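You operate a simulated robot arm through the tools that you are given. There is no shell and no other tool. Be economical: measure what you need, move in short steps, check, and stop when the job is done.

You are at the controls of a simulated robot arm. One attempt, no reset.

Task
Put the number block labelled "9" from the square table top and the purple ink cartridge in the ash pan.

Only the result counts: the job must be done as asked and must still hold three seconds after the hand-in. Knocking over, shifting, dropping, spilling or breaking anything else fails it.

Robot
A 7-joint arm with a two-finger parallel gripper, fixed in place. Base frame: the origin is at the foot of the arm, x ahead of it, y to its left, z up; the work surface is at about z = 0. Lengths are in m, angles in degrees, forces in N, time in s.
With the tool pointing down near the work surface it reaches from about 0.24 to 0.62 m from the base axis. Its first joint turns from -66.0 to 66.0 degrees. Payload 2.6 kg.
Tool frame: the origin (TCP) lies between the finger pads and is the grasp point; the fingertips stand 0.03 m ahead of it; z points along the fingers, y is the line along which they close. The gripper opens to 0.094 m. The fingers are 0.028 m wide and 0.01 m thick; the gripper's body (0.05 by 0.096 m) begins 0.055 m behind the TCP.
Orientation is that of the tool frame in the base frame, as a unit quaternion [w, x, y, z]. With the fingers straight down and closing along the base's y, the tool's x points along the base's -x, its y along +y and its z along -z.

Tools
- The arm moves only by the tool servo_tool. Its argument "deltas" is a list of rows, each a list of 7 numbers: the gripper command, from -1 (shut) to 1 (fully open), values between in proportion, then the shift along the base's x, y, z in m, then the turn, a rotation vector about the base's x, y, z in rad. In form: [[claw, x, y, z, rx, ry, rz], ...]. A call has 1 to 20 rows; each row is the pose to reach, as a shift and turn from the pose commanded when the call began. Each row takes 0.2 s and may step no farther than 0.05 m and 8.6 degrees from the row before; otherwise, or with a gripper value out of range, the whole call is refused. A pose out of reach is approached as far as the arm can. The call stops where the force on the tool passes 40 N (or 10 N more than at its start, if that is more) or the arm is blocked; 0.2 s more then pass. The fingers move at their own pace (about 0.072 m/s each) and stop on an object; they squeeze with about 31 N. The grip force told is the motor's: it shows also when the fingers shut on nothing. Time passes only in rows, and 0.2 s behind the last, so rows that repeat a pose let the fingers close. The reply holds the time, the measured pose of the TCP, the force on the tool along the base axes, the opening and the grip force, in the units named above and with some noise, and new pictures: "views" is both (left out), scene, wrist or none.
- Cameras (640 x 400 px; columns grow to the right, rows downward): "scene" is fixed at [0.0198, 0.4202, 0.5655]; the picture's right is [-0.90, -0.44, 0.00], its down [-0.23, 0.48, -0.84] and it looks along [0.37, -0.76, -0.54] (base axes); focal length 329 px, centre (320, 200). "wrist" rides on the gripper at [0.076, 0.014, -0.102] in the tool frame; the picture's right is [-0.18, 0.98, 0.00], its down [-0.75, -0.14, -0.64] and it looks along [-0.63, -0.12, 0.77] (tool axes); focal length 243 px, centre (320, 200). There is no depth. A picture from a camera that has moved, and an enlarged one, comes with that camera's place and axes in the base frame and with its lens.
- close_up(camera, box): a new picture of the part [left, top, right, bottom] of that camera's present view, enlarged. It takes no simulated time.
- hand_in(): hands the job in; it is judged then, once.

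Go step by step. Nothing tells you positions but the pictures and the camera data: compare them with the known pose of the tool, close in by small moves and look again before you grip or let go. The budget is 90 turns and 170 pictures, counting those below and the enlarged ones. Unless the task says otherwise, let go and move clear before handing in, and close with one line.

The tools are called after "Request:" as a command line: name --pt "numbers of a row" for each row, then --argument value for the rest, lists and objects as JSON in quotes. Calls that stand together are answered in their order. servo_tool: Moves the arm, as the interface text tells. Its arguments: {"type":"object","properties":{"deltas":{"type":"array","items":{"type":"array","items":{"type":"number"}}},"views":{"type":"string","enum":["both","scene","wrist","none"]}},"required":["deltas"]} The other tools are called the same way: close_up (camera, box) takes an enlarged picture of a part of a camera's view; hand_in () hands the job in.

At the start:

```text
t: 0.0
tool_pos: [0.3903, -0.1728, 0.2681]
tcp_rot: [0.001, 0.0, 1.0, 0.0]
ft_force: [-0.2, 0.1, 0.5]
grip_width: 0.0939
gripper_force: 0.0
```

scene: 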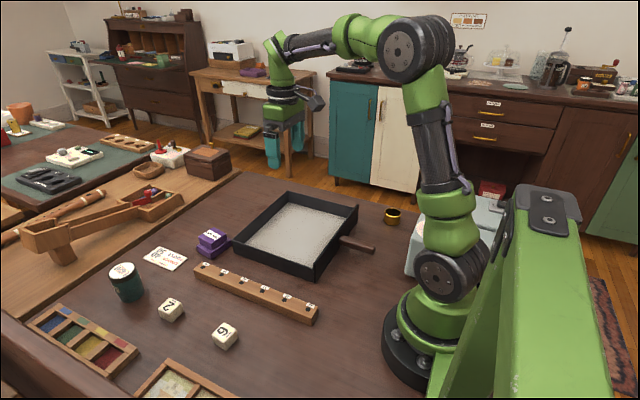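
wrist: 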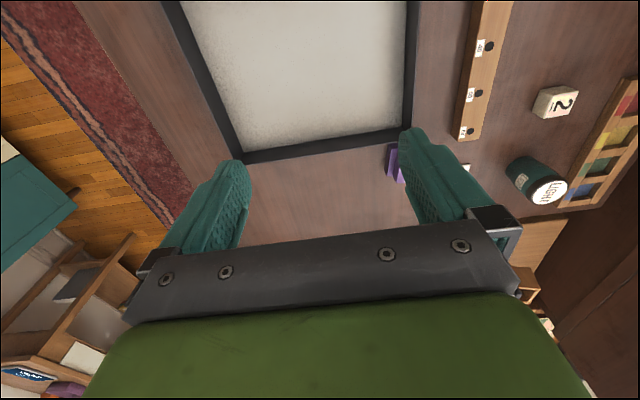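

I see an ash pan, a purple cartridge beside it, and two number blocks (one showing 2, one showing 6 or 9). I'll enlarge these first.

Request:
close_up --camera "scene" --box '[140, 280, 260, 355]'

Request:
close_up --camera "scene" --box '[140, 180, 380, 330]'

Request:
close_up --camera "scene" --box '[0, 80, 240, 230]'

```text
5.33 times, centred on (200, 318) of scene
camera zoom: at [0.0198, 0.4202, 0.5655], right [-0.9, -0.44, 0.0], down [-0.23, 0.48, -0.84], along [0.37, -0.76, -0.54], focal length 1755 px, centre (960, -427)
```

zoom: 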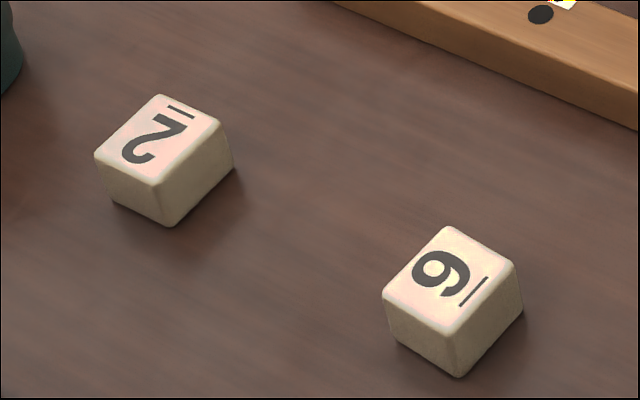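

```text
2.67 times, centred on (260, 255) of scene
camera zoom: at [0.0198, 0.4202, 0.5655], right [-0.9, -0.44, 0.0], down [-0.23, 0.48, -0.84], along [0.37, -0.76, -0.54], focal length 877 px, centre (480, 53)
```

zoom: 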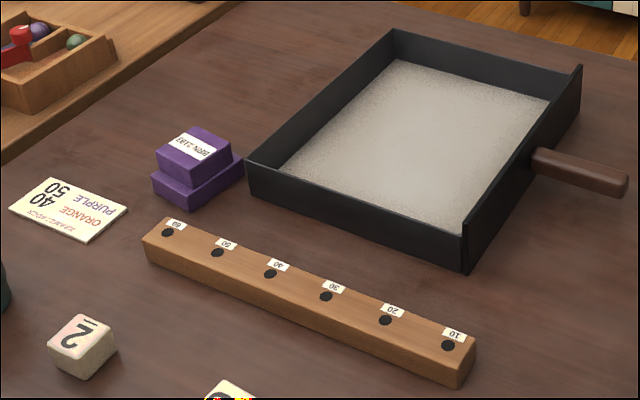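

```text
2.67 times, centred on (120, 155) of scene
camera zoom: at [0.0198, 0.4202, 0.5655], right [-0.9, -0.44, 0.0], down [-0.23, 0.48, -0.84], along [0.37, -0.76, -0.54], focal length 877 px, centre (853, 320)
```

zoom: 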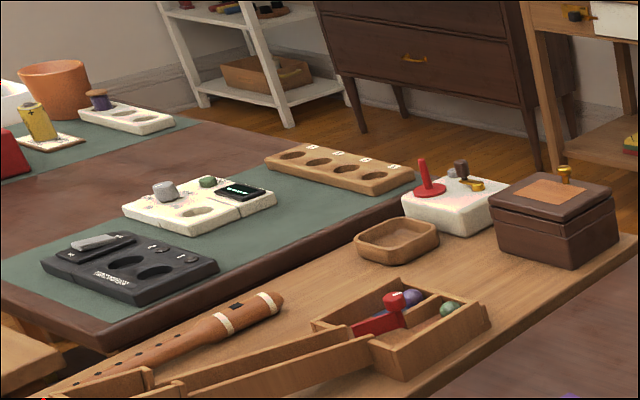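

Both blocks carry an underline that gives their orientation. I'll enlarge further to tell a 9 from a 6.

Request:
close_up --camera "scene" --box '[208, 318, 240, 338]'

Request:
close_up --camera "scene" --box '[156, 292, 188, 312]'

Request:
close_up --camera "scene" --box '[0, 290, 240, 400]'

Request:
close_up --camera "scene" --box '[190, 220, 250, 260]'

```text
16.00 times, centred on (224, 328) of scene
camera zoom: at [0.0198, 0.4202, 0.5655], right [-0.9, -0.44, 0.0], down [-0.23, 0.48, -0.84], along [0.37, -0.76, -0.54], focal length 5264 px, centre (1856, -1848)
```

zoom: 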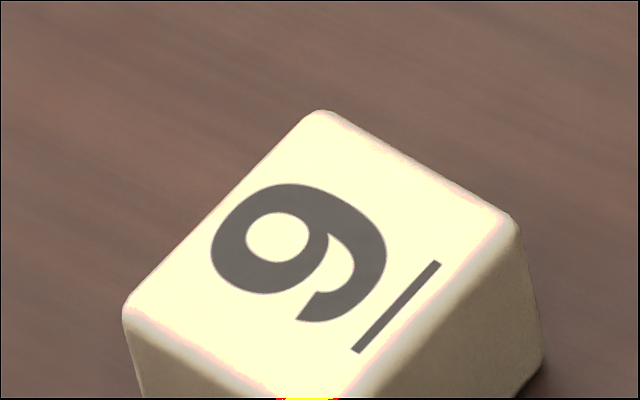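

```text
16.00 times, centred on (172, 302) of scene
camera zoom: at [0.0198, 0.4202, 0.5655], right [-0.9, -0.44, 0.0], down [-0.23, 0.48, -0.84], along [0.37, -0.76, -0.54], focal length 5264 px, centre (2688, -1432)
```

zoom: 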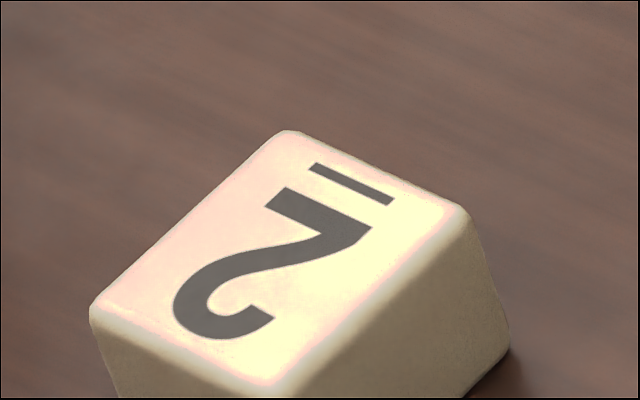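

```text
2.67 times, centred on (120, 345) of scene
camera zoom: at [0.0198, 0.4202, 0.5655], right [-0.9, -0.44, 0.0], down [-0.23, 0.48, -0.84], along [0.37, -0.76, -0.54], focal length 877 px, centre (853, -187)
```

zoom: 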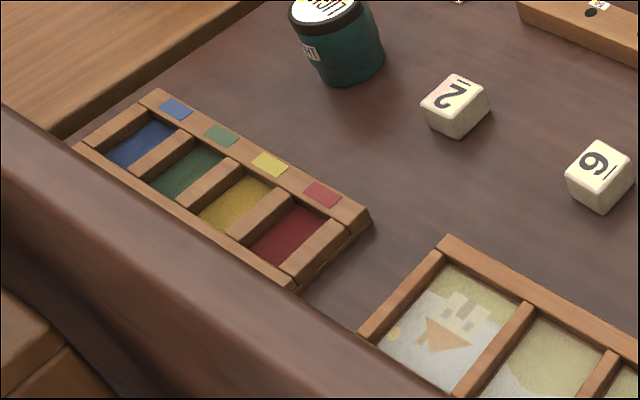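

```text
10.00 times, centred on (220, 240) of scene
camera zoom: at [0.0198, 0.4202, 0.5655], right [-0.9, -0.44, 0.0], down [-0.23, 0.48, -0.84], along [0.37, -0.76, -0.54], focal length 3290 px, centre (1320, -200)
```

zoom: 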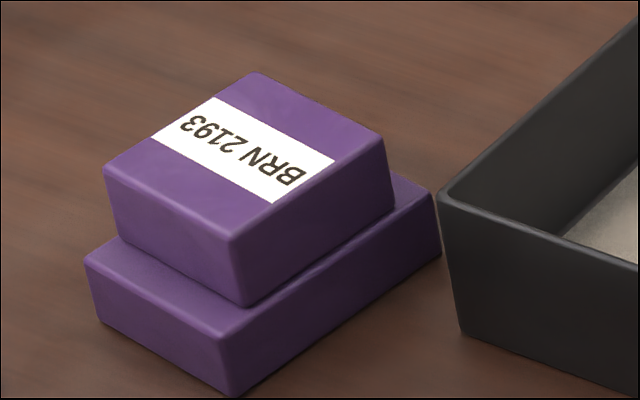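

The underline sits at the foot of the digits, so this block is a 9, at about (0.350, 0.153). The cartridge is at about (0.555, -0.053), and the pan spans roughly x 0.27–0.50, y -0.07 to -0.34. I'll go above the 9 first.

Request:
servo_tool --pt "0.4 -0.005 0.04 0 0 0 0" --pt "0.4 -0.01 0.08 0 0 0 0" --pt "0.4 -0.015 0.12 0 0 0 0" --pt "0.4 -0.02 0.16 0 0 0 0" --pt "0.4 -0.025 0.2 0 0 0 0" --pt "0.4 -0.03 0.24 0 0 0 0" --pt "0.4 -0.035 0.28 -0.03 0 0 0" --pt "0.4 -0.04 0.325 -0.06 0 0 -0.06" --pt "0.4 -0.04 0.325 -0.1 0 0 -0.06" --pt "0.4 -0.04 0.325 -0.14 0 0 -0.06" --pt "0.4 -0.04 0.325 -0.14 0 0 -0.06"

Request:
close_up --camera "scene" --box '[144, 240, 304, 340]'

```text
refused: row 7 steps farther than a row can; nothing moved
```

```text
4.00 times, centred on (224, 290) of scene
camera zoom: at [0.0198, 0.4202, 0.5655], right [-0.9, -0.44, 0.0], down [-0.23, 0.48, -0.84], along [0.37, -0.76, -0.54], focal length 1316 px, centre (704, -160)
```

zoom: 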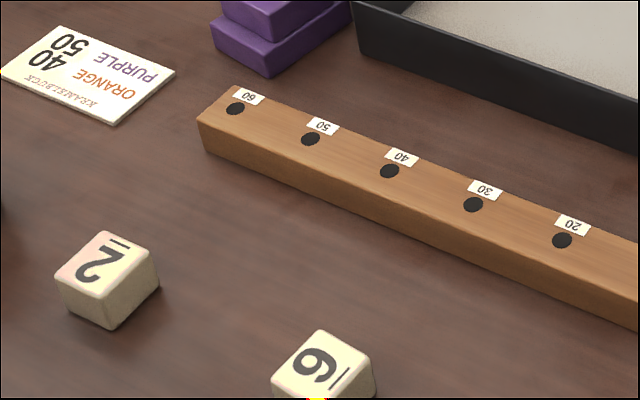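

One row stepped too far, so nothing moved. I'll resend it with smaller steps.

Request:
servo_tool --pt "0.4 -0.005 0.04 0 0 0 0" --pt "0.4 -0.01 0.08 0 0 0 0" --pt "0.4 -0.015 0.12 0 0 0 0" --pt "0.4 -0.02 0.16 0 0 0 0" --pt "0.4 -0.025 0.2 0 0 0 0" --pt "0.4 -0.03 0.24 0 0 0 0" --pt "0.4 -0.035 0.28 -0.02 0 0 0" --pt "0.4 -0.04 0.315 -0.04 0 0 -0.06" --pt "0.4 -0.04 0.325 -0.08 0 0 -0.06" --pt "0.4 -0.04 0.325 -0.12 0 0 -0.06" --pt "0.4 -0.04 0.325 -0.14 0 0 -0.06"

```text
t: 2.4
tool_pos: [0.3519, 0.1536, 0.1267]
tcp_rot: [0.0, 0.03, 1.0, 0.0]
ft_force: [-1.1, -0.2, 0.0]
grip_width: 0.0658
gripper_force: 0.0
camera wrist: at [0.2762, 0.1718, 0.23], right [0.24, 0.97, 0.0], down [0.74, -0.19, 0.64], along [0.62, -0.16, -0.77], focal length 243 px, centre (320, 200)
```

scene: 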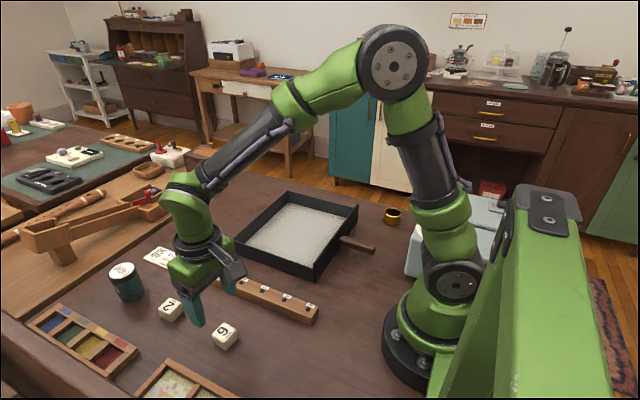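
wrist: 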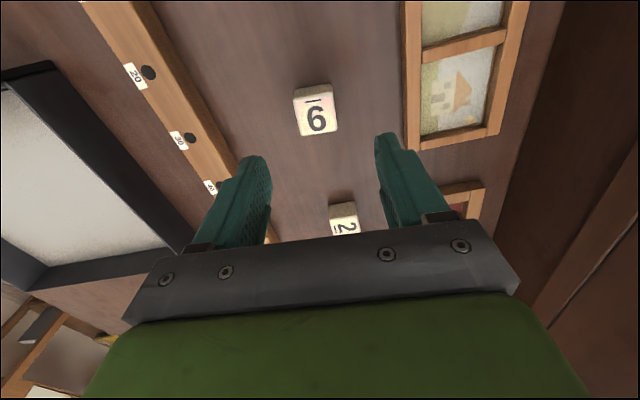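

The fingers hang above the 9. I'll zoom the wrist view to refine its position.

Request:
close_up --camera "wrist" --box '[272, 70, 368, 130]'

```text
6.67 times, centred on (320, 100) of wrist
camera zoom: at [0.2762, 0.1718, 0.23], right [0.24, 0.97, 0.0], down [0.74, -0.19, 0.64], along [0.62, -0.16, -0.77], focal length 1618 px, centre (320, 867)
```

zoom: 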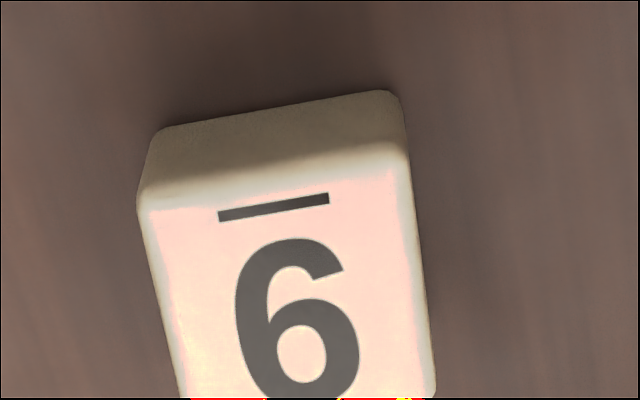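

The block's centre is about (0.349, 0.151), nearly under the tool. I'll trim slightly, descend and grip.

Request:
servo_tool --pt "0.4 -0.002 -0.002 -0.04 0 0 0" --pt "0.4 -0.002 -0.002 -0.075 0 0 0" --pt "0.4 -0.002 -0.002 -0.091 0 0 0" --pt "0.4 -0.002 -0.002 -0.091 0 0 0"

```text
t: 3.4
tool_pos: [0.3483, 0.1517, 0.0351]
tcp_rot: [0.001, 0.03, 1.0, 0.0]
ft_force: [0.4, 0.3, 0.0]
grip_width: 0.0659
gripper_force: 0.0
camera wrist: at [0.2736, 0.1699, 0.1392], right [0.24, 0.97, 0.0], down [0.74, -0.19, 0.64], along [0.62, -0.16, -0.77], focal length 243 px, centre (320, 200)
```

scene: 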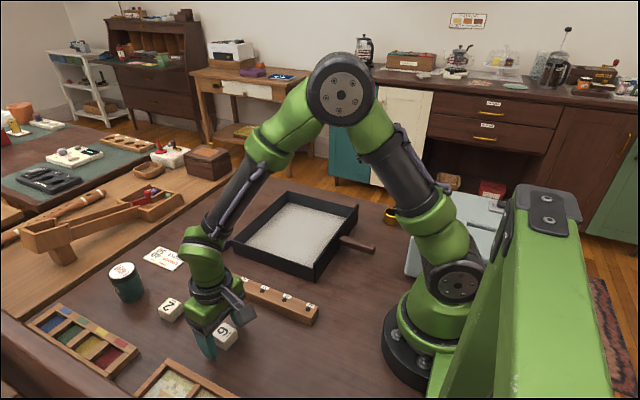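
wrist: 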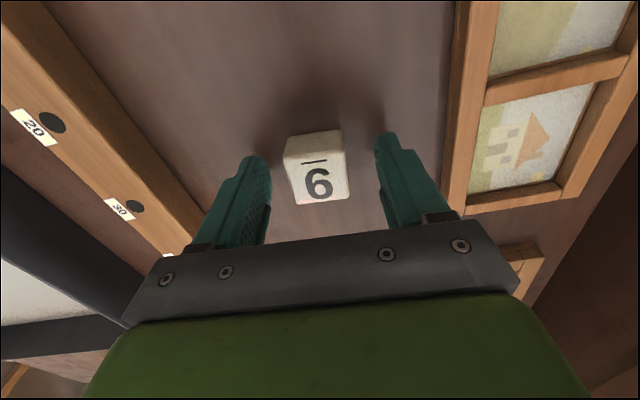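

The block sits between the fingers. I'll close on it and lift a little.

Request:
servo_tool --pt "-1 0 0 0 0 0 0" --pt "-1 0 0 0 0 0 0" --pt "-1 0 0 0 0 0 0" --pt "-1 0 0 0 0 0 0" --pt "-1 0 0 0.04 0 0 0" --pt "-1 0 0 0.08 0 0 0" --pt "-1 0 0 0.12 0 0 0"

```text
t: 5.0
tool_pos: [0.3475, 0.1494, 0.1563]
tcp_rot: [-0.001, 0.03, 1.0, 0.0]
ft_force: [-1.3, 0.3, -0.2]
grip_width: 0.0
gripper_force: 30.3
camera wrist: at [0.2734, 0.1686, 0.2598], right [0.24, 0.97, 0.0], down [0.74, -0.19, 0.64], along [0.62, -0.16, -0.77], focal length 243 px, centre (320, 200)
```

scene: 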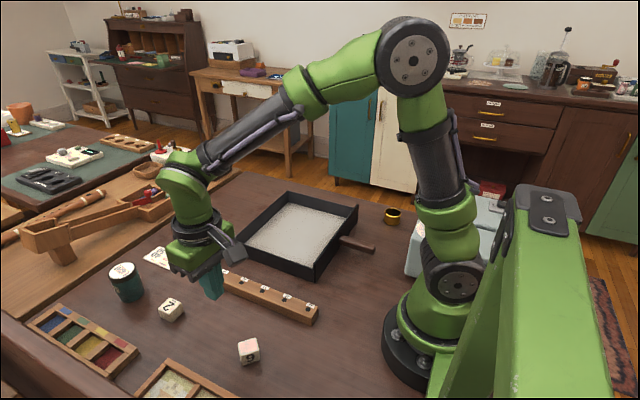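
wrist: 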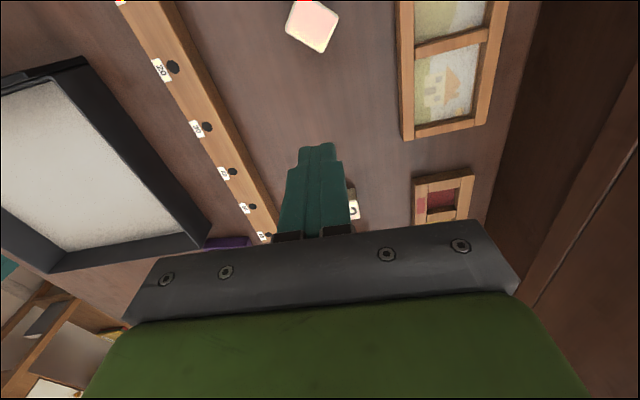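

The grip missed: the block was squeezed out toward the base and tipped over. It's still on the table and nothing else looks disturbed, so I'll look closer.

Request:
close_up --camera "scene" --box '[224, 332, 272, 362]'

Request:
servo_tool --pt "0.4 -0.04 -0.005 0.01 0 0 0" --pt "0.4 -0.07 -0.01 0.01 0 0 0" --pt "0.4 -0.07 -0.01 0.01 0 0 0"

```text
13.33 times, centred on (248, 347) of scene
camera zoom: at [0.0198, 0.4202, 0.5655], right [-0.9, -0.44, 0.0], down [-0.23, 0.48, -0.84], along [0.37, -0.76, -0.54], focal length 4387 px, centre (1280, -1760)
```

zoom: 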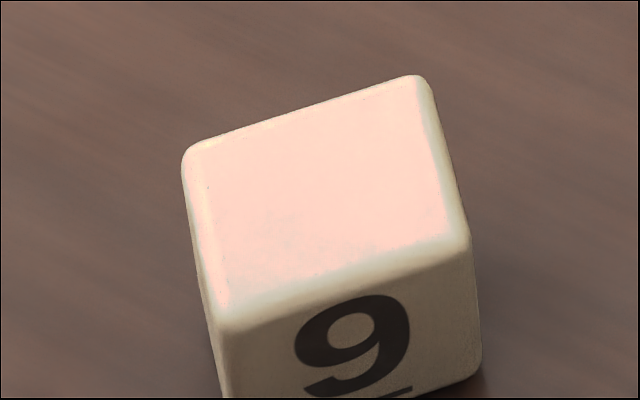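

```text
t: 5.8
tool_pos: [0.2779, 0.1418, 0.1671]
tcp_rot: [0.0, 0.03, 1.0, 0.0]
ft_force: [0.3, 0.4, -0.2]
grip_width: 0.0657
gripper_force: 0.1
camera wrist: at [0.2031, 0.1595, 0.2695], right [0.24, 0.97, 0.0], down [0.74, -0.19, 0.64], along [0.62, -0.16, -0.77], focal length 243 px, centre (320, 200)
```

scene: 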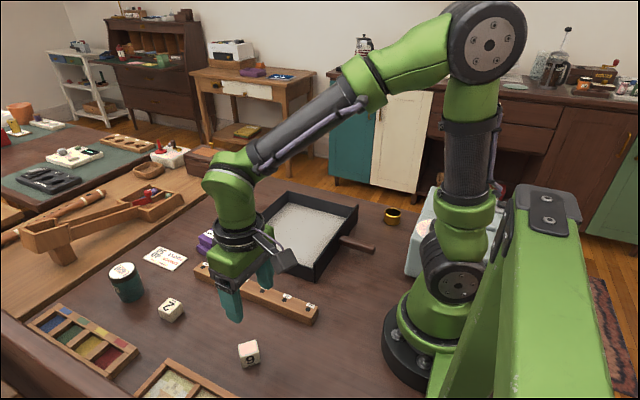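
wrist: 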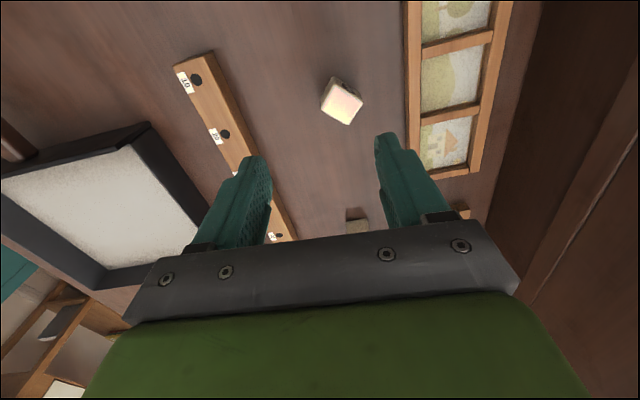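

The block's digit is a clear 9 with the underline at its foot. It now sits turned about 45°. I'll enlarge the wrist view for position and yaw.

Request:
close_up --camera "wrist" --box '[302, 75, 382, 125]'

```text
8.00 times, centred on (342, 100) of wrist
camera zoom: at [0.2031, 0.1595, 0.2695], right [0.24, 0.97, 0.0], down [0.74, -0.19, 0.64], along [0.62, -0.16, -0.77], focal length 1941 px, centre (144, 1000)
```

zoom: 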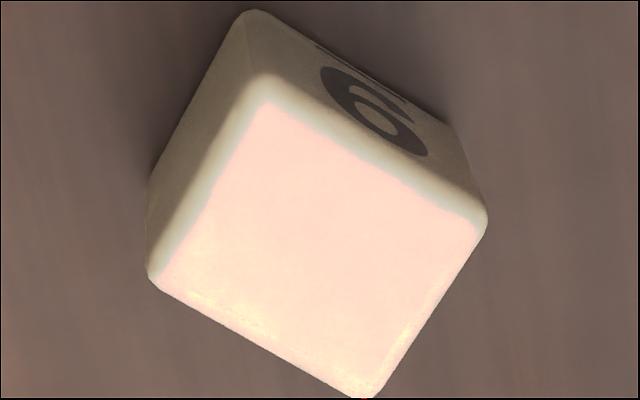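

The block is centred near (0.287, 0.159) and turned about 46°. I'll align over it, turning the tool by -0.69 rad, and stop low above it to check.

Request:
servo_tool --pt "0.4 0.003 0.005 -0.01 0 0 -0.14" --pt "0.4 0.005 0.01 -0.03 0 0 -0.28" --pt "0.4 0.009 0.0175 -0.05 0 0 -0.42" --pt "0.4 0.009 0.0175 -0.07 0 0 -0.56" --pt "0.4 0.009 0.0175 -0.085 0 0 -0.69" --pt "0.4 0.009 0.0175 -0.085 0 0 -0.69"

Request:
close_up --camera "wrist" --box '[240, 90, 400, 190]'

```text
t: 7.2
tool_pos: [0.2877, 0.1578, 0.0815]
tcp_rot: [0.0, 0.367, 0.93, 0.0]
ft_force: [-0.9, 0.4, 0.6]
grip_width: 0.0659
gripper_force: 0.1
camera wrist: at [0.2414, 0.2203, 0.1847], right [0.81, 0.59, 0.0], down [0.45, -0.62, 0.64], along [0.38, -0.52, -0.77], focal length 243 px, centre (320, 200)
```

scene: 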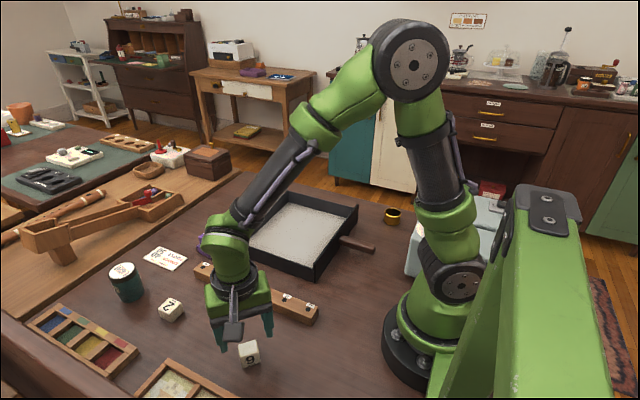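
wrist: 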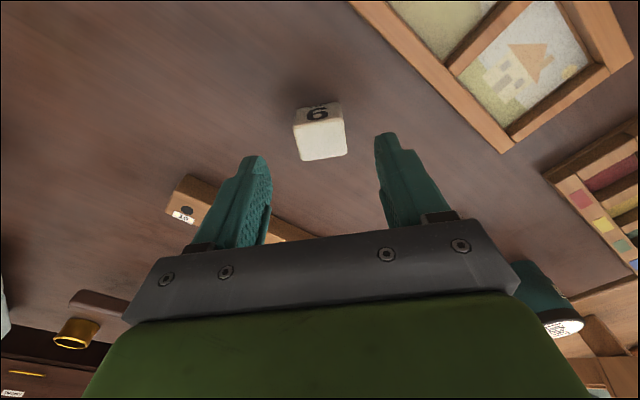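

```text
4.00 times, centred on (320, 140) of wrist
camera zoom: at [0.2414, 0.2203, 0.1847], right [0.81, 0.59, 0.0], down [0.45, -0.62, 0.64], along [0.38, -0.52, -0.77], focal length 970 px, centre (320, 440)
```

zoom: 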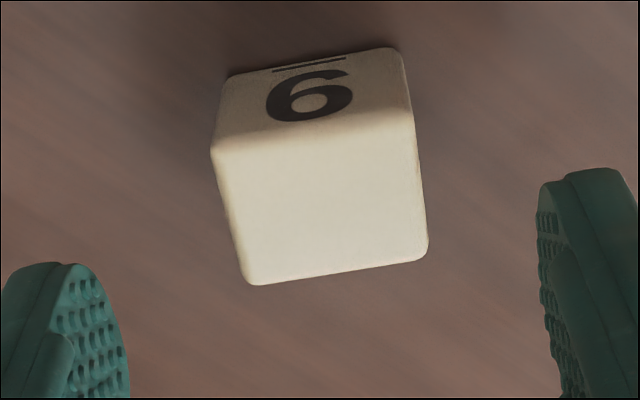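

The block is centred within about 2 mm. I'll trim, descend and close, then check before lifting.

Request:
servo_tool --pt "0.4 -0.001 0.002 -0.03 0 0 0" --pt "0.4 -0.001 0.002 -0.047 0 0 0" --pt "0.4 -0.001 0.002 -0.047 0 0 0" --views "wrist"

Request:
close_up --camera "wrist" --box '[224, 120, 416, 240]'

```text
t: 8.0
tool_pos: [0.2856, 0.1611, 0.0352]
tcp_rot: [0.0, 0.366, 0.931, 0.0]
ft_force: [1.1, -0.3, -0.9]
grip_width: 0.0655
gripper_force: 0.0
camera wrist: at [0.2409, 0.2221, 0.138], right [0.81, 0.59, 0.0], down [0.45, -0.62, 0.64], along [0.38, -0.52, -0.77], focal length 243 px, centre (320, 200)
```

wrist: 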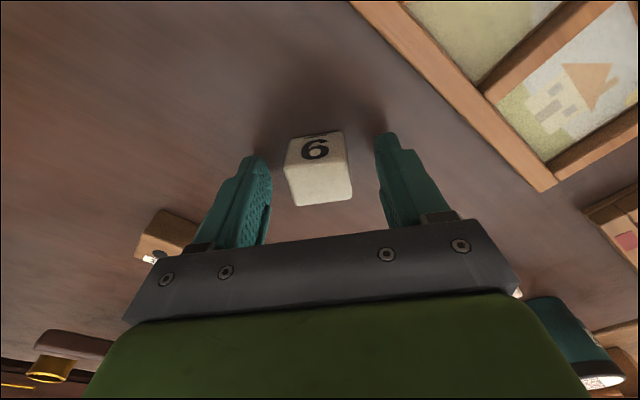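

```text
3.33 times, centred on (320, 180) of wrist
camera zoom: at [0.2409, 0.2221, 0.138], right [0.81, 0.59, 0.0], down [0.45, -0.62, 0.64], along [0.38, -0.52, -0.77], focal length 809 px, centre (320, 267)
```

zoom: 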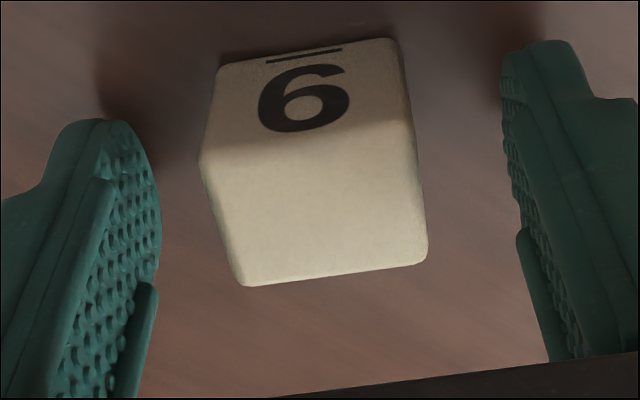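

The block is centred again, so I'll close without lifting and check the grip width.

Request:
servo_tool --pt "0.2 0.0 0.0 -0.002 0 0 0" --pt "0.0 0.0 0.0 -0.002 0 0 0" --pt "-0.2 0.0 0.0 -0.002 0 0 0" --pt "-0.3 0.0 0.0 -0.002 0 0 0" --pt "-0.4 0.0 0.0 -0.002 0 0 0" --views "wrist"

Request:
close_up --camera "wrist" --box '[224, 120, 416, 240]'

```text
t: 9.2
tool_pos: [0.2862, 0.1596, 0.0329]
tcp_rot: [0.0, 0.367, 0.93, 0.001]
ft_force: [1.5, 0.4, 0.5]
grip_width: 0.0369
gripper_force: 31.2
camera wrist: at [0.2408, 0.2222, 0.1359], right [0.8, 0.59, 0.0], down [0.46, -0.62, 0.64], along [0.38, -0.52, -0.77], focal length 243 px, centre (320, 200)
```

wrist: 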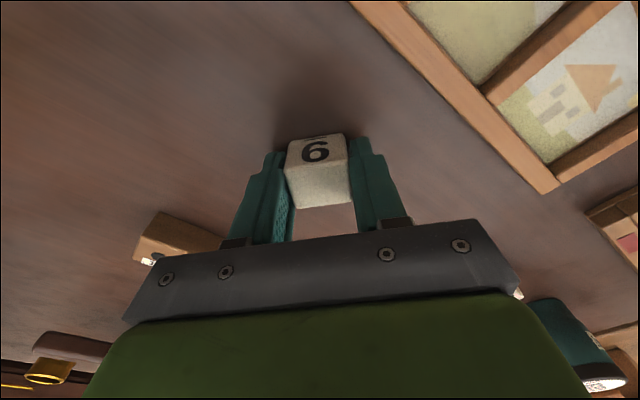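

```text
3.33 times, centred on (320, 180) of wrist
camera zoom: at [0.2408, 0.2222, 0.1359], right [0.8, 0.59, 0.0], down [0.46, -0.62, 0.64], along [0.38, -0.52, -0.77], focal length 809 px, centre (320, 267)
```

zoom: 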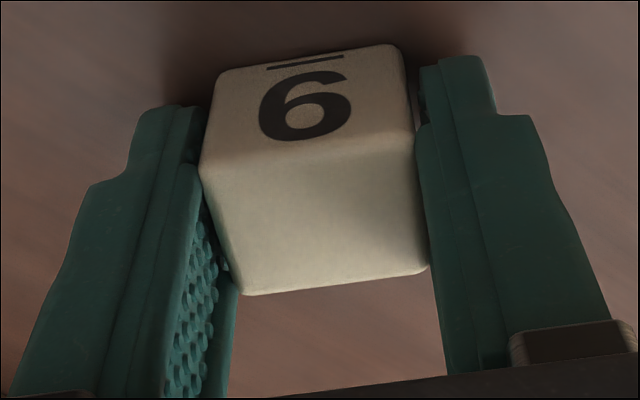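

The fingers have stopped on the block at 0.037 m with full force. I'll lift very slowly by 1.5 cm and check that it holds.

Request:
servo_tool --pt "-0.6 0 0 0 0 0 0" --pt "-1 0 0 0 0 0 0" --pt "-1 0 0 0.003 0 0 0" --pt "-1 0 0 0.006 0 0 0" --pt "-1 0 0 0.01 0 0 0"

Request:
close_up --camera "wrist" --box '[224, 120, 416, 240]'

```text
t: 10.4
tool_pos: [0.2878, 0.1602, 0.0441]
tcp_rot: [0.0, 0.366, 0.931, 0.0]
ft_force: [0.1, 0.0, -0.2]
grip_width: 0.0371
gripper_force: 30.7
camera wrist: at [0.2409, 0.2224, 0.1457], right [0.81, 0.59, 0.0], down [0.45, -0.62, 0.64], along [0.38, -0.52, -0.77], focal length 243 px, centre (320, 200)
```

scene: 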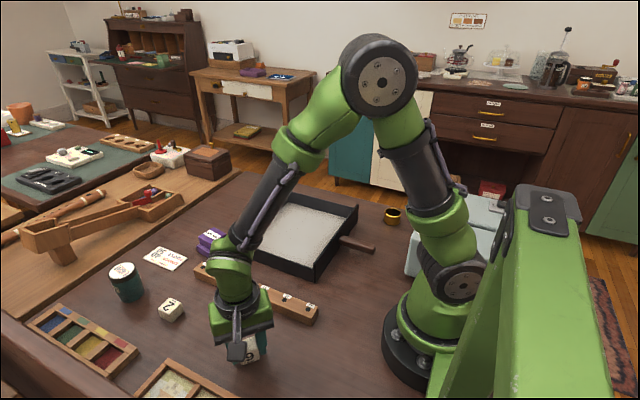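
wrist: 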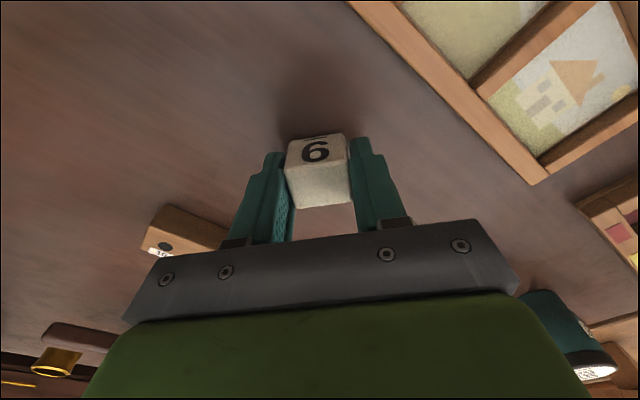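

```text
3.33 times, centred on (320, 180) of wrist
camera zoom: at [0.2409, 0.2224, 0.1457], right [0.81, 0.59, 0.0], down [0.45, -0.62, 0.64], along [0.38, -0.52, -0.77], focal length 809 px, centre (320, 267)
```

zoom: 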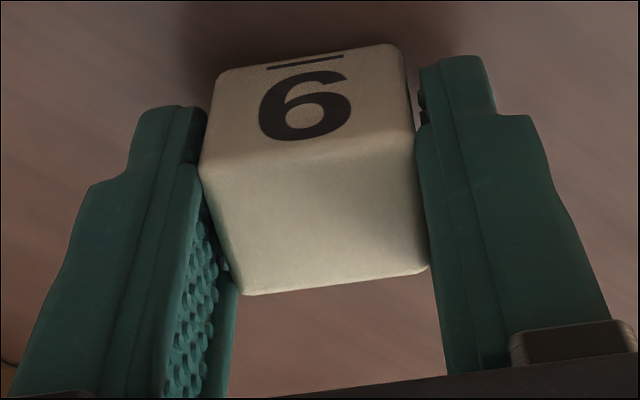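

The block lifted cleanly. I'll raise it gently and check again.

Request:
servo_tool --pt "-1 0 0 0.007 0 0 0" --pt "-1 0 0 0.02 0 0 0" --pt "-1 0 0 0.035 0 0 0" --pt "-1 0 0 0.05 0 0 0" --pt "-1 0 0 0.065 0 0 0" --pt "-1 0 0 0.08 0 0 0" --pt "-1 0 0 0.09 0 0 0" --pt "-1 0 0 0.097 0 0 0" --pt "-1 0 0 0.1 0 0 0" --views "wrist"

```text
t: 12.4
tool_pos: [0.2875, 0.1605, 0.1432]
tcp_rot: [0.001, 0.367, 0.93, 0.0]
ft_force: [0.1, -0.5, 0.5]
grip_width: 0.037
gripper_force: 30.7
camera wrist: at [0.241, 0.2222, 0.246], right [0.8, 0.59, 0.0], down [0.45, -0.62, 0.64], along [0.38, -0.52, -0.77], focal length 243 px, centre (320, 200)
```

wrist: 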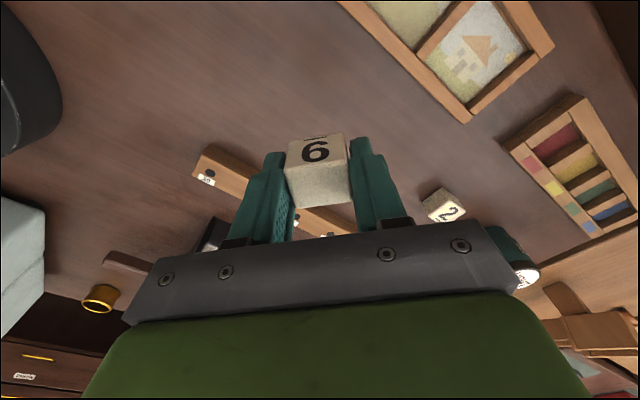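

It's held firmly. I'll carry it gently over the pan, turning the tool back to square.

Request:
servo_tool --pt "-1 0.001 -0.008 0 0 0 0.02" --pt "-1 0.003 -0.025 0 0 0 0.06" --pt "-1 0.006 -0.045 0 0 0 0.1" --pt "-1 0.01 -0.065 0 0 0 0.15" --pt "-1 0.013 -0.085 0 0 0 0.2" --pt "-1 0.016 -0.105 0 0 0 0.25" --pt "-1 0.02 -0.127 0 0 0 0.3" --pt "-1 0.023 -0.15 0 0 0 0.35" --pt "-1 0.027 -0.172 0 0 0 0.4" --pt "-1 0.03 -0.195 0 0 0 0.45" --pt "-1 0.033 -0.217 0 0 0 0.5" --pt "-1 0.037 -0.24 0 0 0 0.55" --pt "-1 0.04 -0.262 0 0 0 0.6" --pt "-1 0.043 -0.285 0 0 0 0.65" --pt "-1 0.046 -0.305 0 0 0 0.69" --pt "-1 0.048 -0.32 0 0 0 0.72" --pt "-1 0.048 -0.33 0 0 0 0.74" --pt "-1 0.048 -0.33 0 0 0 0.74"

```text
t: 16.2
tool_pos: [0.3346, -0.1703, 0.1433]
tcp_rot: [0.0, 0.005, 1.0, 0.0]
ft_force: [-0.4, 0.4, -0.3]
grip_width: 0.0369
gripper_force: 31.1
camera wrist: at [0.2585, -0.1556, 0.2461], right [0.19, 0.98, 0.0], down [0.75, -0.15, 0.64], along [0.63, -0.12, -0.77], focal length 243 px, centre (320, 200)
```

scene: 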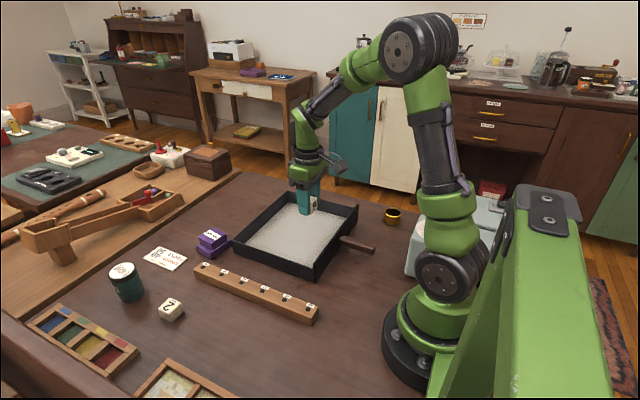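
wrist: 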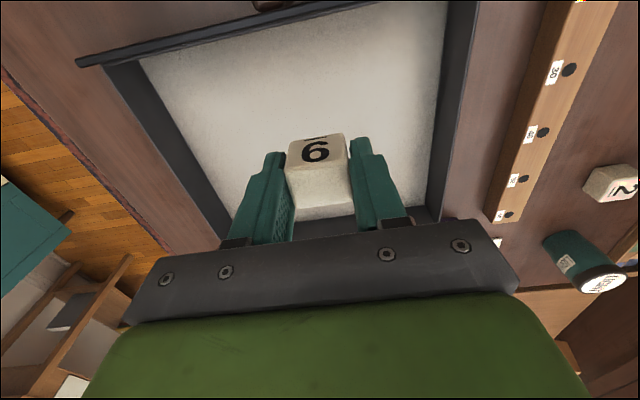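

The block is over the ash bed. I'll descend inside the pan in steps.

Request:
servo_tool --pt "-1 0 0 -0.02 0 0 0" --pt "-1 0 0 -0.045 0 0 0" --pt "-1 0 0 -0.07 0 0 0" --pt "-1 0 0 -0.085 0 0 0" --pt "-1 0 0 -0.09 0 0 0" --pt "-1 0 0 -0.09 0 0 0"

Request:
close_up --camera "scene" --box '[260, 160, 356, 220]'

```text
t: 17.6
tool_pos: [0.335, -0.1688, 0.053]
tcp_rot: [0.0, 0.005, 1.0, -0.001]
ft_force: [1.1, -0.3, -0.2]
grip_width: 0.0369
gripper_force: 30.8
camera wrist: at [0.2584, -0.1547, 0.1556], right [0.19, 0.98, 0.0], down [0.75, -0.15, 0.64], along [0.63, -0.12, -0.77], focal length 243 px, centre (320, 200)
```

scene: 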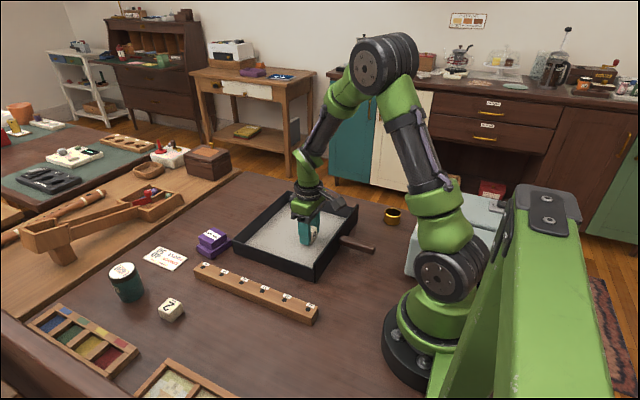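
wrist: 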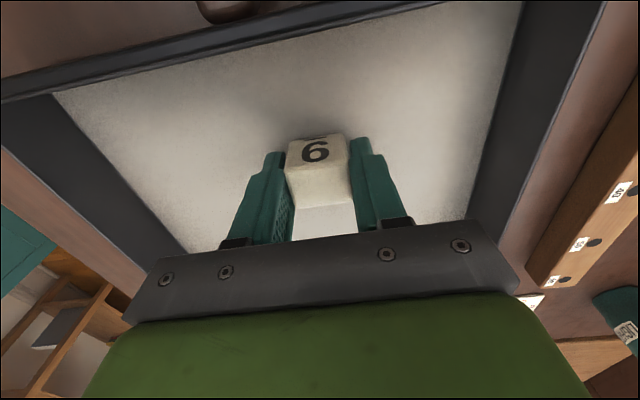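

```text
6.67 times, centred on (308, 190) of scene
camera zoom: at [0.0198, 0.4202, 0.5655], right [-0.9, -0.44, 0.0], down [-0.23, 0.48, -0.84], along [0.37, -0.76, -0.54], focal length 2193 px, centre (400, 267)
```

zoom: 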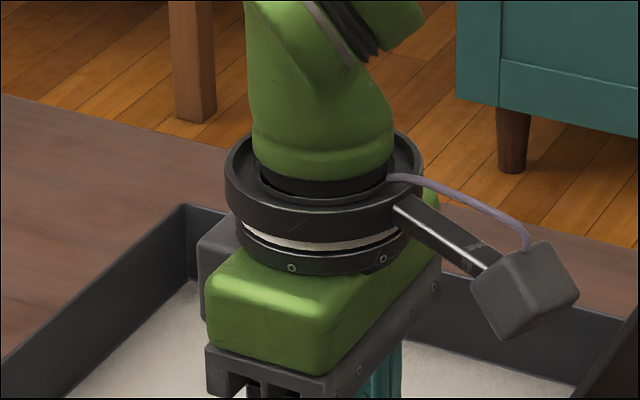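

No contact yet, with the block's underside at about z 0.02. I'll lower it a few more millimetres and watch the force.

Request:
servo_tool --pt "-1 0 0 -0.003 0 0 0" --pt "-1 0 0 -0.006 0 0 0" --pt "-1 0 0 -0.008 0 0 0" --views "none"

```text
t: 18.4
tool_pos: [0.3349, -0.1703, 0.0447]
tcp_rot: [0.0, 0.005, 1.0, 0.0]
ft_force: [0.3, 0.7, 0.0]
grip_width: 0.0368
gripper_force: 30.8
```

Request:
servo_tool --pt "-1 0 0 -0.002 0 0 0" --pt "-1 0 0 -0.004 0 0 0" --views "wrist"

Request:
close_up --camera "scene" --box '[270, 200, 350, 250]'

```text
t: 19.0
tool_pos: [0.3356, -0.1686, 0.0408]
tcp_rot: [0.0, 0.005, 1.0, 0.0]
ft_force: [-0.1, -0.3, 0.0]
grip_width: 0.037
gripper_force: 31.0
camera wrist: at [0.2587, -0.1551, 0.1436], right [0.19, 0.98, 0.0], down [0.75, -0.15, 0.64], along [0.63, -0.12, -0.77], focal length 243 px, centre (320, 200)
```

wrist: 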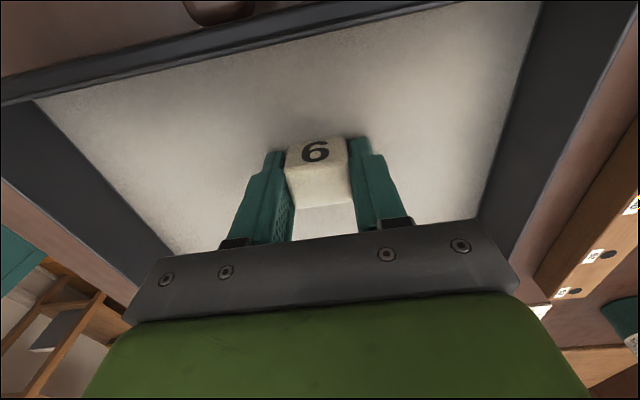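

```text
8.00 times, centred on (310, 225) of scene
camera zoom: at [0.0198, 0.4202, 0.5655], right [-0.9, -0.44, 0.0], down [-0.23, 0.48, -0.84], along [0.37, -0.76, -0.54], focal length 2632 px, centre (400, 0)
```

zoom: 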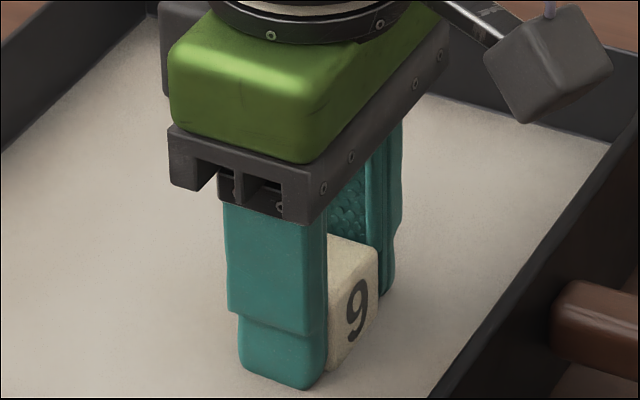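

Still no contact. I'll go down a little more.

Request:
servo_tool --pt "-1 0 0 -0.002 0 0 0" --pt "-1 0 0 -0.003 0 0 0" --pt "-1 0 0 -0.004 0 0 0" --views "none"

```text
t: 19.8
tool_pos: [0.3347, -0.1699, 0.0376]
tcp_rot: [-0.001, 0.005, 1.0, 0.0]
ft_force: [-1.8, 1.3, 6.0]
grip_width: 0.037
gripper_force: 31.2
```

The force rose to 6 N, so the block is resting on the pan floor. I'll open and lift clear.

Request:
servo_tool --pt "-0.1 0 0 0 0 0 0" --pt "0.1 0 0 0 0 0 0" --pt "0.4 0 0 0 0 0 0" --pt "0.5 0 0 0 0 0 0" --pt "0.5 0 0 0.02 0 0 0" --pt "0.5 0 0 0.05 0 0 0" --pt "0.5 0 0 0.09 0 0 0" --pt "0.5 0 0 0.13 0 0 0"

```text
t: 21.6
tool_pos: [0.3337, -0.1707, 0.1692]
tcp_rot: [0.0, 0.005, 1.0, 0.0]
ft_force: [-0.7, 0.0, -0.8]
grip_width: 0.0705
gripper_force: 0.1
camera wrist: at [0.259, -0.1556, 0.2709], right [0.19, 0.98, 0.0], down [0.75, -0.15, 0.64], along [0.63, -0.12, -0.77], focal length 243 px, centre (320, 200)
```

scene: 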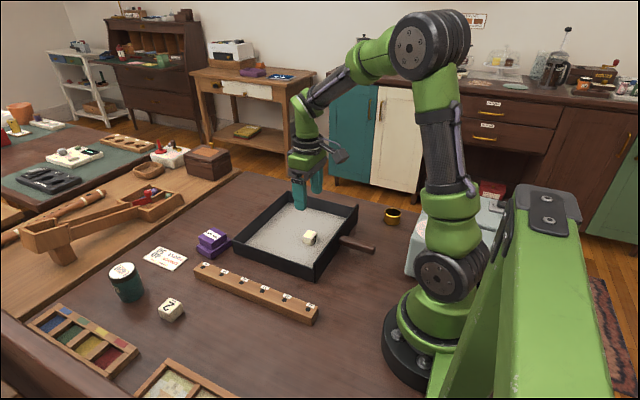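
wrist: 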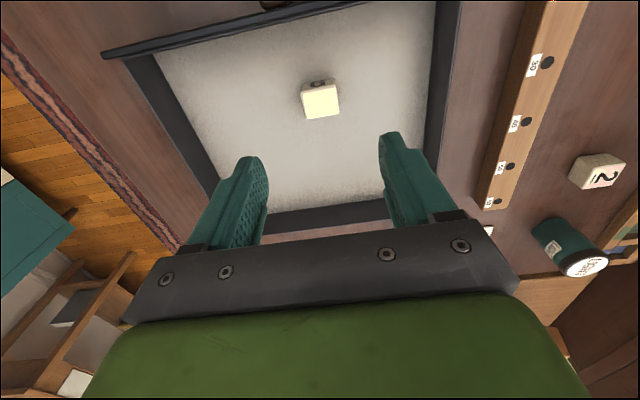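

The 9 block is in the pan. Next I'll go above the cartridge, turning the tool by about -10° with the gripper open.

Request:
servo_tool --pt "1 0.03 0.016 0 0 0 0" --pt "1 0.065 0.035 0 0 0 -0.02" --pt "1 0.1 0.055 0 0 0 -0.05" --pt "1 0.135 0.075 0 0 0 -0.1" --pt "1 0.17 0.095 0 0 0 -0.14" --pt "1 0.2 0.11 -0.01 0 0 -0.16" --pt "1 0.216 0.117 -0.02 0 0 -0.16" --pt "1 0.216 0.117 -0.02 0 0 -0.16"

Request:
close_up --camera "wrist" --box '[224, 60, 416, 180]'

```text
t: 23.4
tool_pos: [0.5507, -0.0535, 0.1465]
tcp_rot: [0.0, 0.086, 0.996, -0.001]
ft_force: [-0.5, 0.3, 0.0]
grip_width: 0.0943
gripper_force: 0.1
camera wrist: at [0.4782, -0.0257, 0.2499], right [0.35, 0.94, 0.0], down [0.72, -0.27, 0.64], along [0.6, -0.22, -0.77], focal length 243 px, centre (320, 200)
```

scene: 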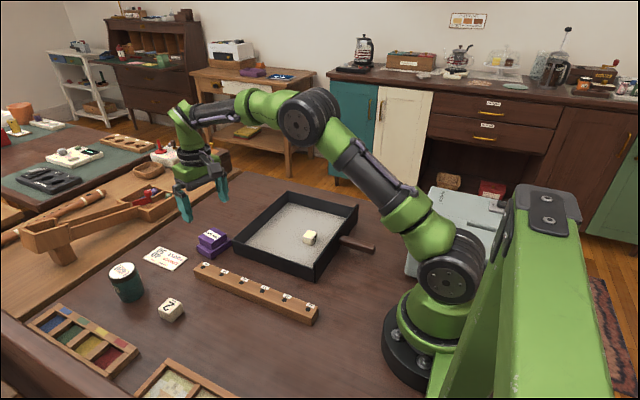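
wrist: 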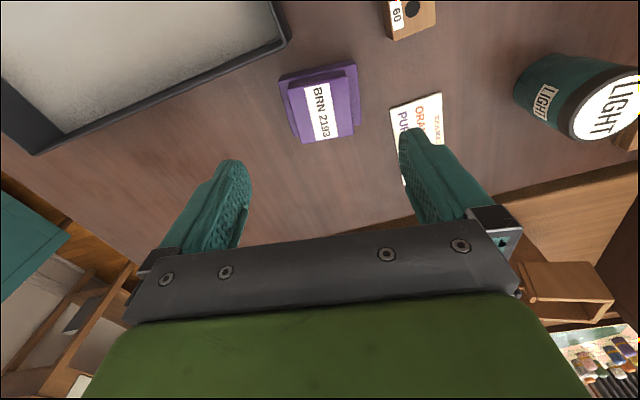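

```text
3.33 times, centred on (320, 120) of wrist
camera zoom: at [0.4782, -0.0257, 0.2499], right [0.35, 0.94, 0.0], down [0.72, -0.27, 0.64], along [0.6, -0.22, -0.77], focal length 809 px, centre (320, 467)
```

zoom: 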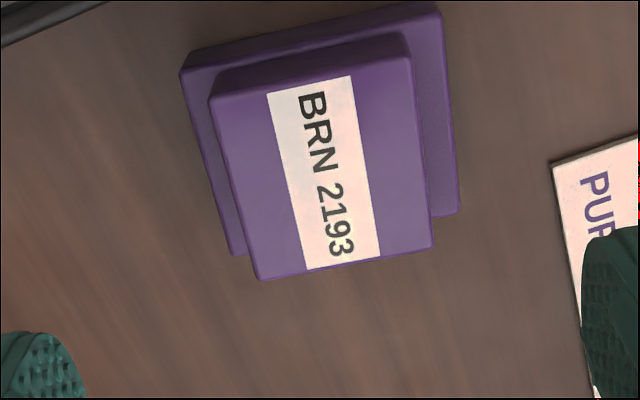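

The cartridge's upper part is about 0.05 m square, centred near (0.552, -0.050), and it lines up with the tool. I'll descend part way and check.

Request:
servo_tool --pt "0.7 0.002 0.003 -0.03 0 0 0" --pt "0.6 0.002 0.003 -0.06 0 0 0" --pt "0.6 0.002 0.003 -0.075 0 0 0" --pt "0.6 0.002 0.003 -0.075 0 0 0"

Request:
close_up --camera "wrist" --box '[208, 90, 432, 230]'

Request:
close_up --camera "scene" --box '[170, 210, 250, 260]'

```text
t: 24.4
tool_pos: [0.5526, -0.0487, 0.0714]
tcp_rot: [0.0, 0.084, 0.996, 0.0]
ft_force: [-0.4, 0.2, 0.6]
grip_width: 0.0751
gripper_force: 0.0
camera wrist: at [0.4799, -0.0224, 0.1743], right [0.35, 0.94, 0.0], down [0.72, -0.27, 0.64], along [0.6, -0.22, -0.77], focal length 243 px, centre (320, 200)
```

scene: 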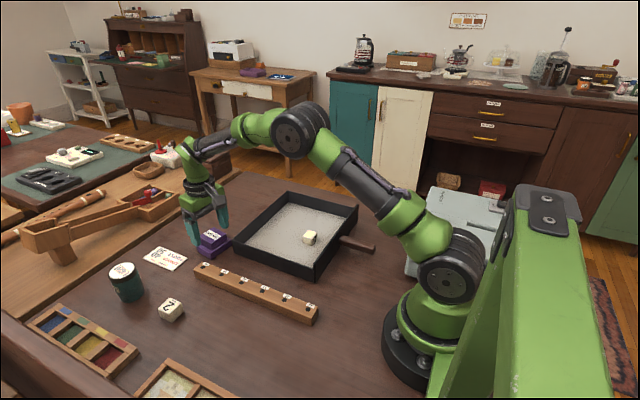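
wrist: 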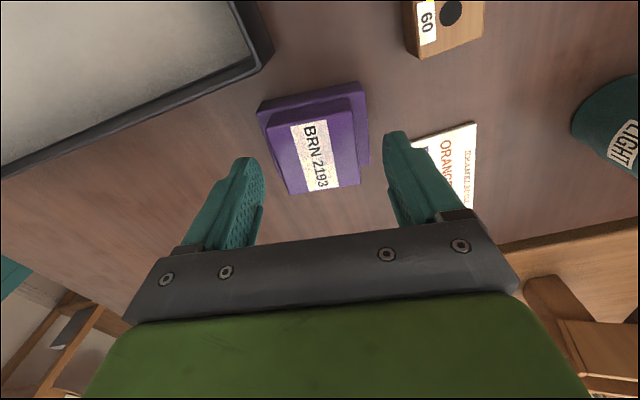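

```text
2.86 times, centred on (320, 160) of wrist
camera zoom: at [0.4799, -0.0224, 0.1743], right [0.35, 0.94, 0.0], down [0.72, -0.27, 0.64], along [0.6, -0.22, -0.77], focal length 693 px, centre (320, 314)
```

zoom: 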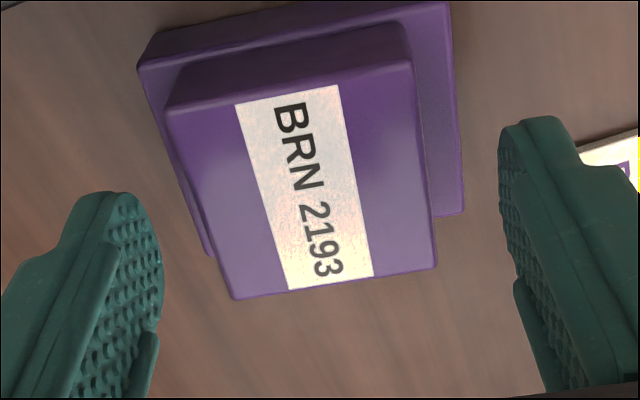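

```text
8.00 times, centred on (210, 235) of scene
camera zoom: at [0.0198, 0.4202, 0.5655], right [-0.9, -0.44, 0.0], down [-0.23, 0.48, -0.84], along [0.37, -0.76, -0.54], focal length 2632 px, centre (1200, -80)
```

zoom: 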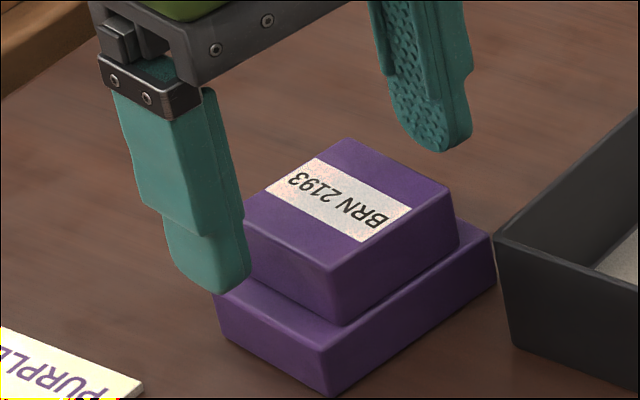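

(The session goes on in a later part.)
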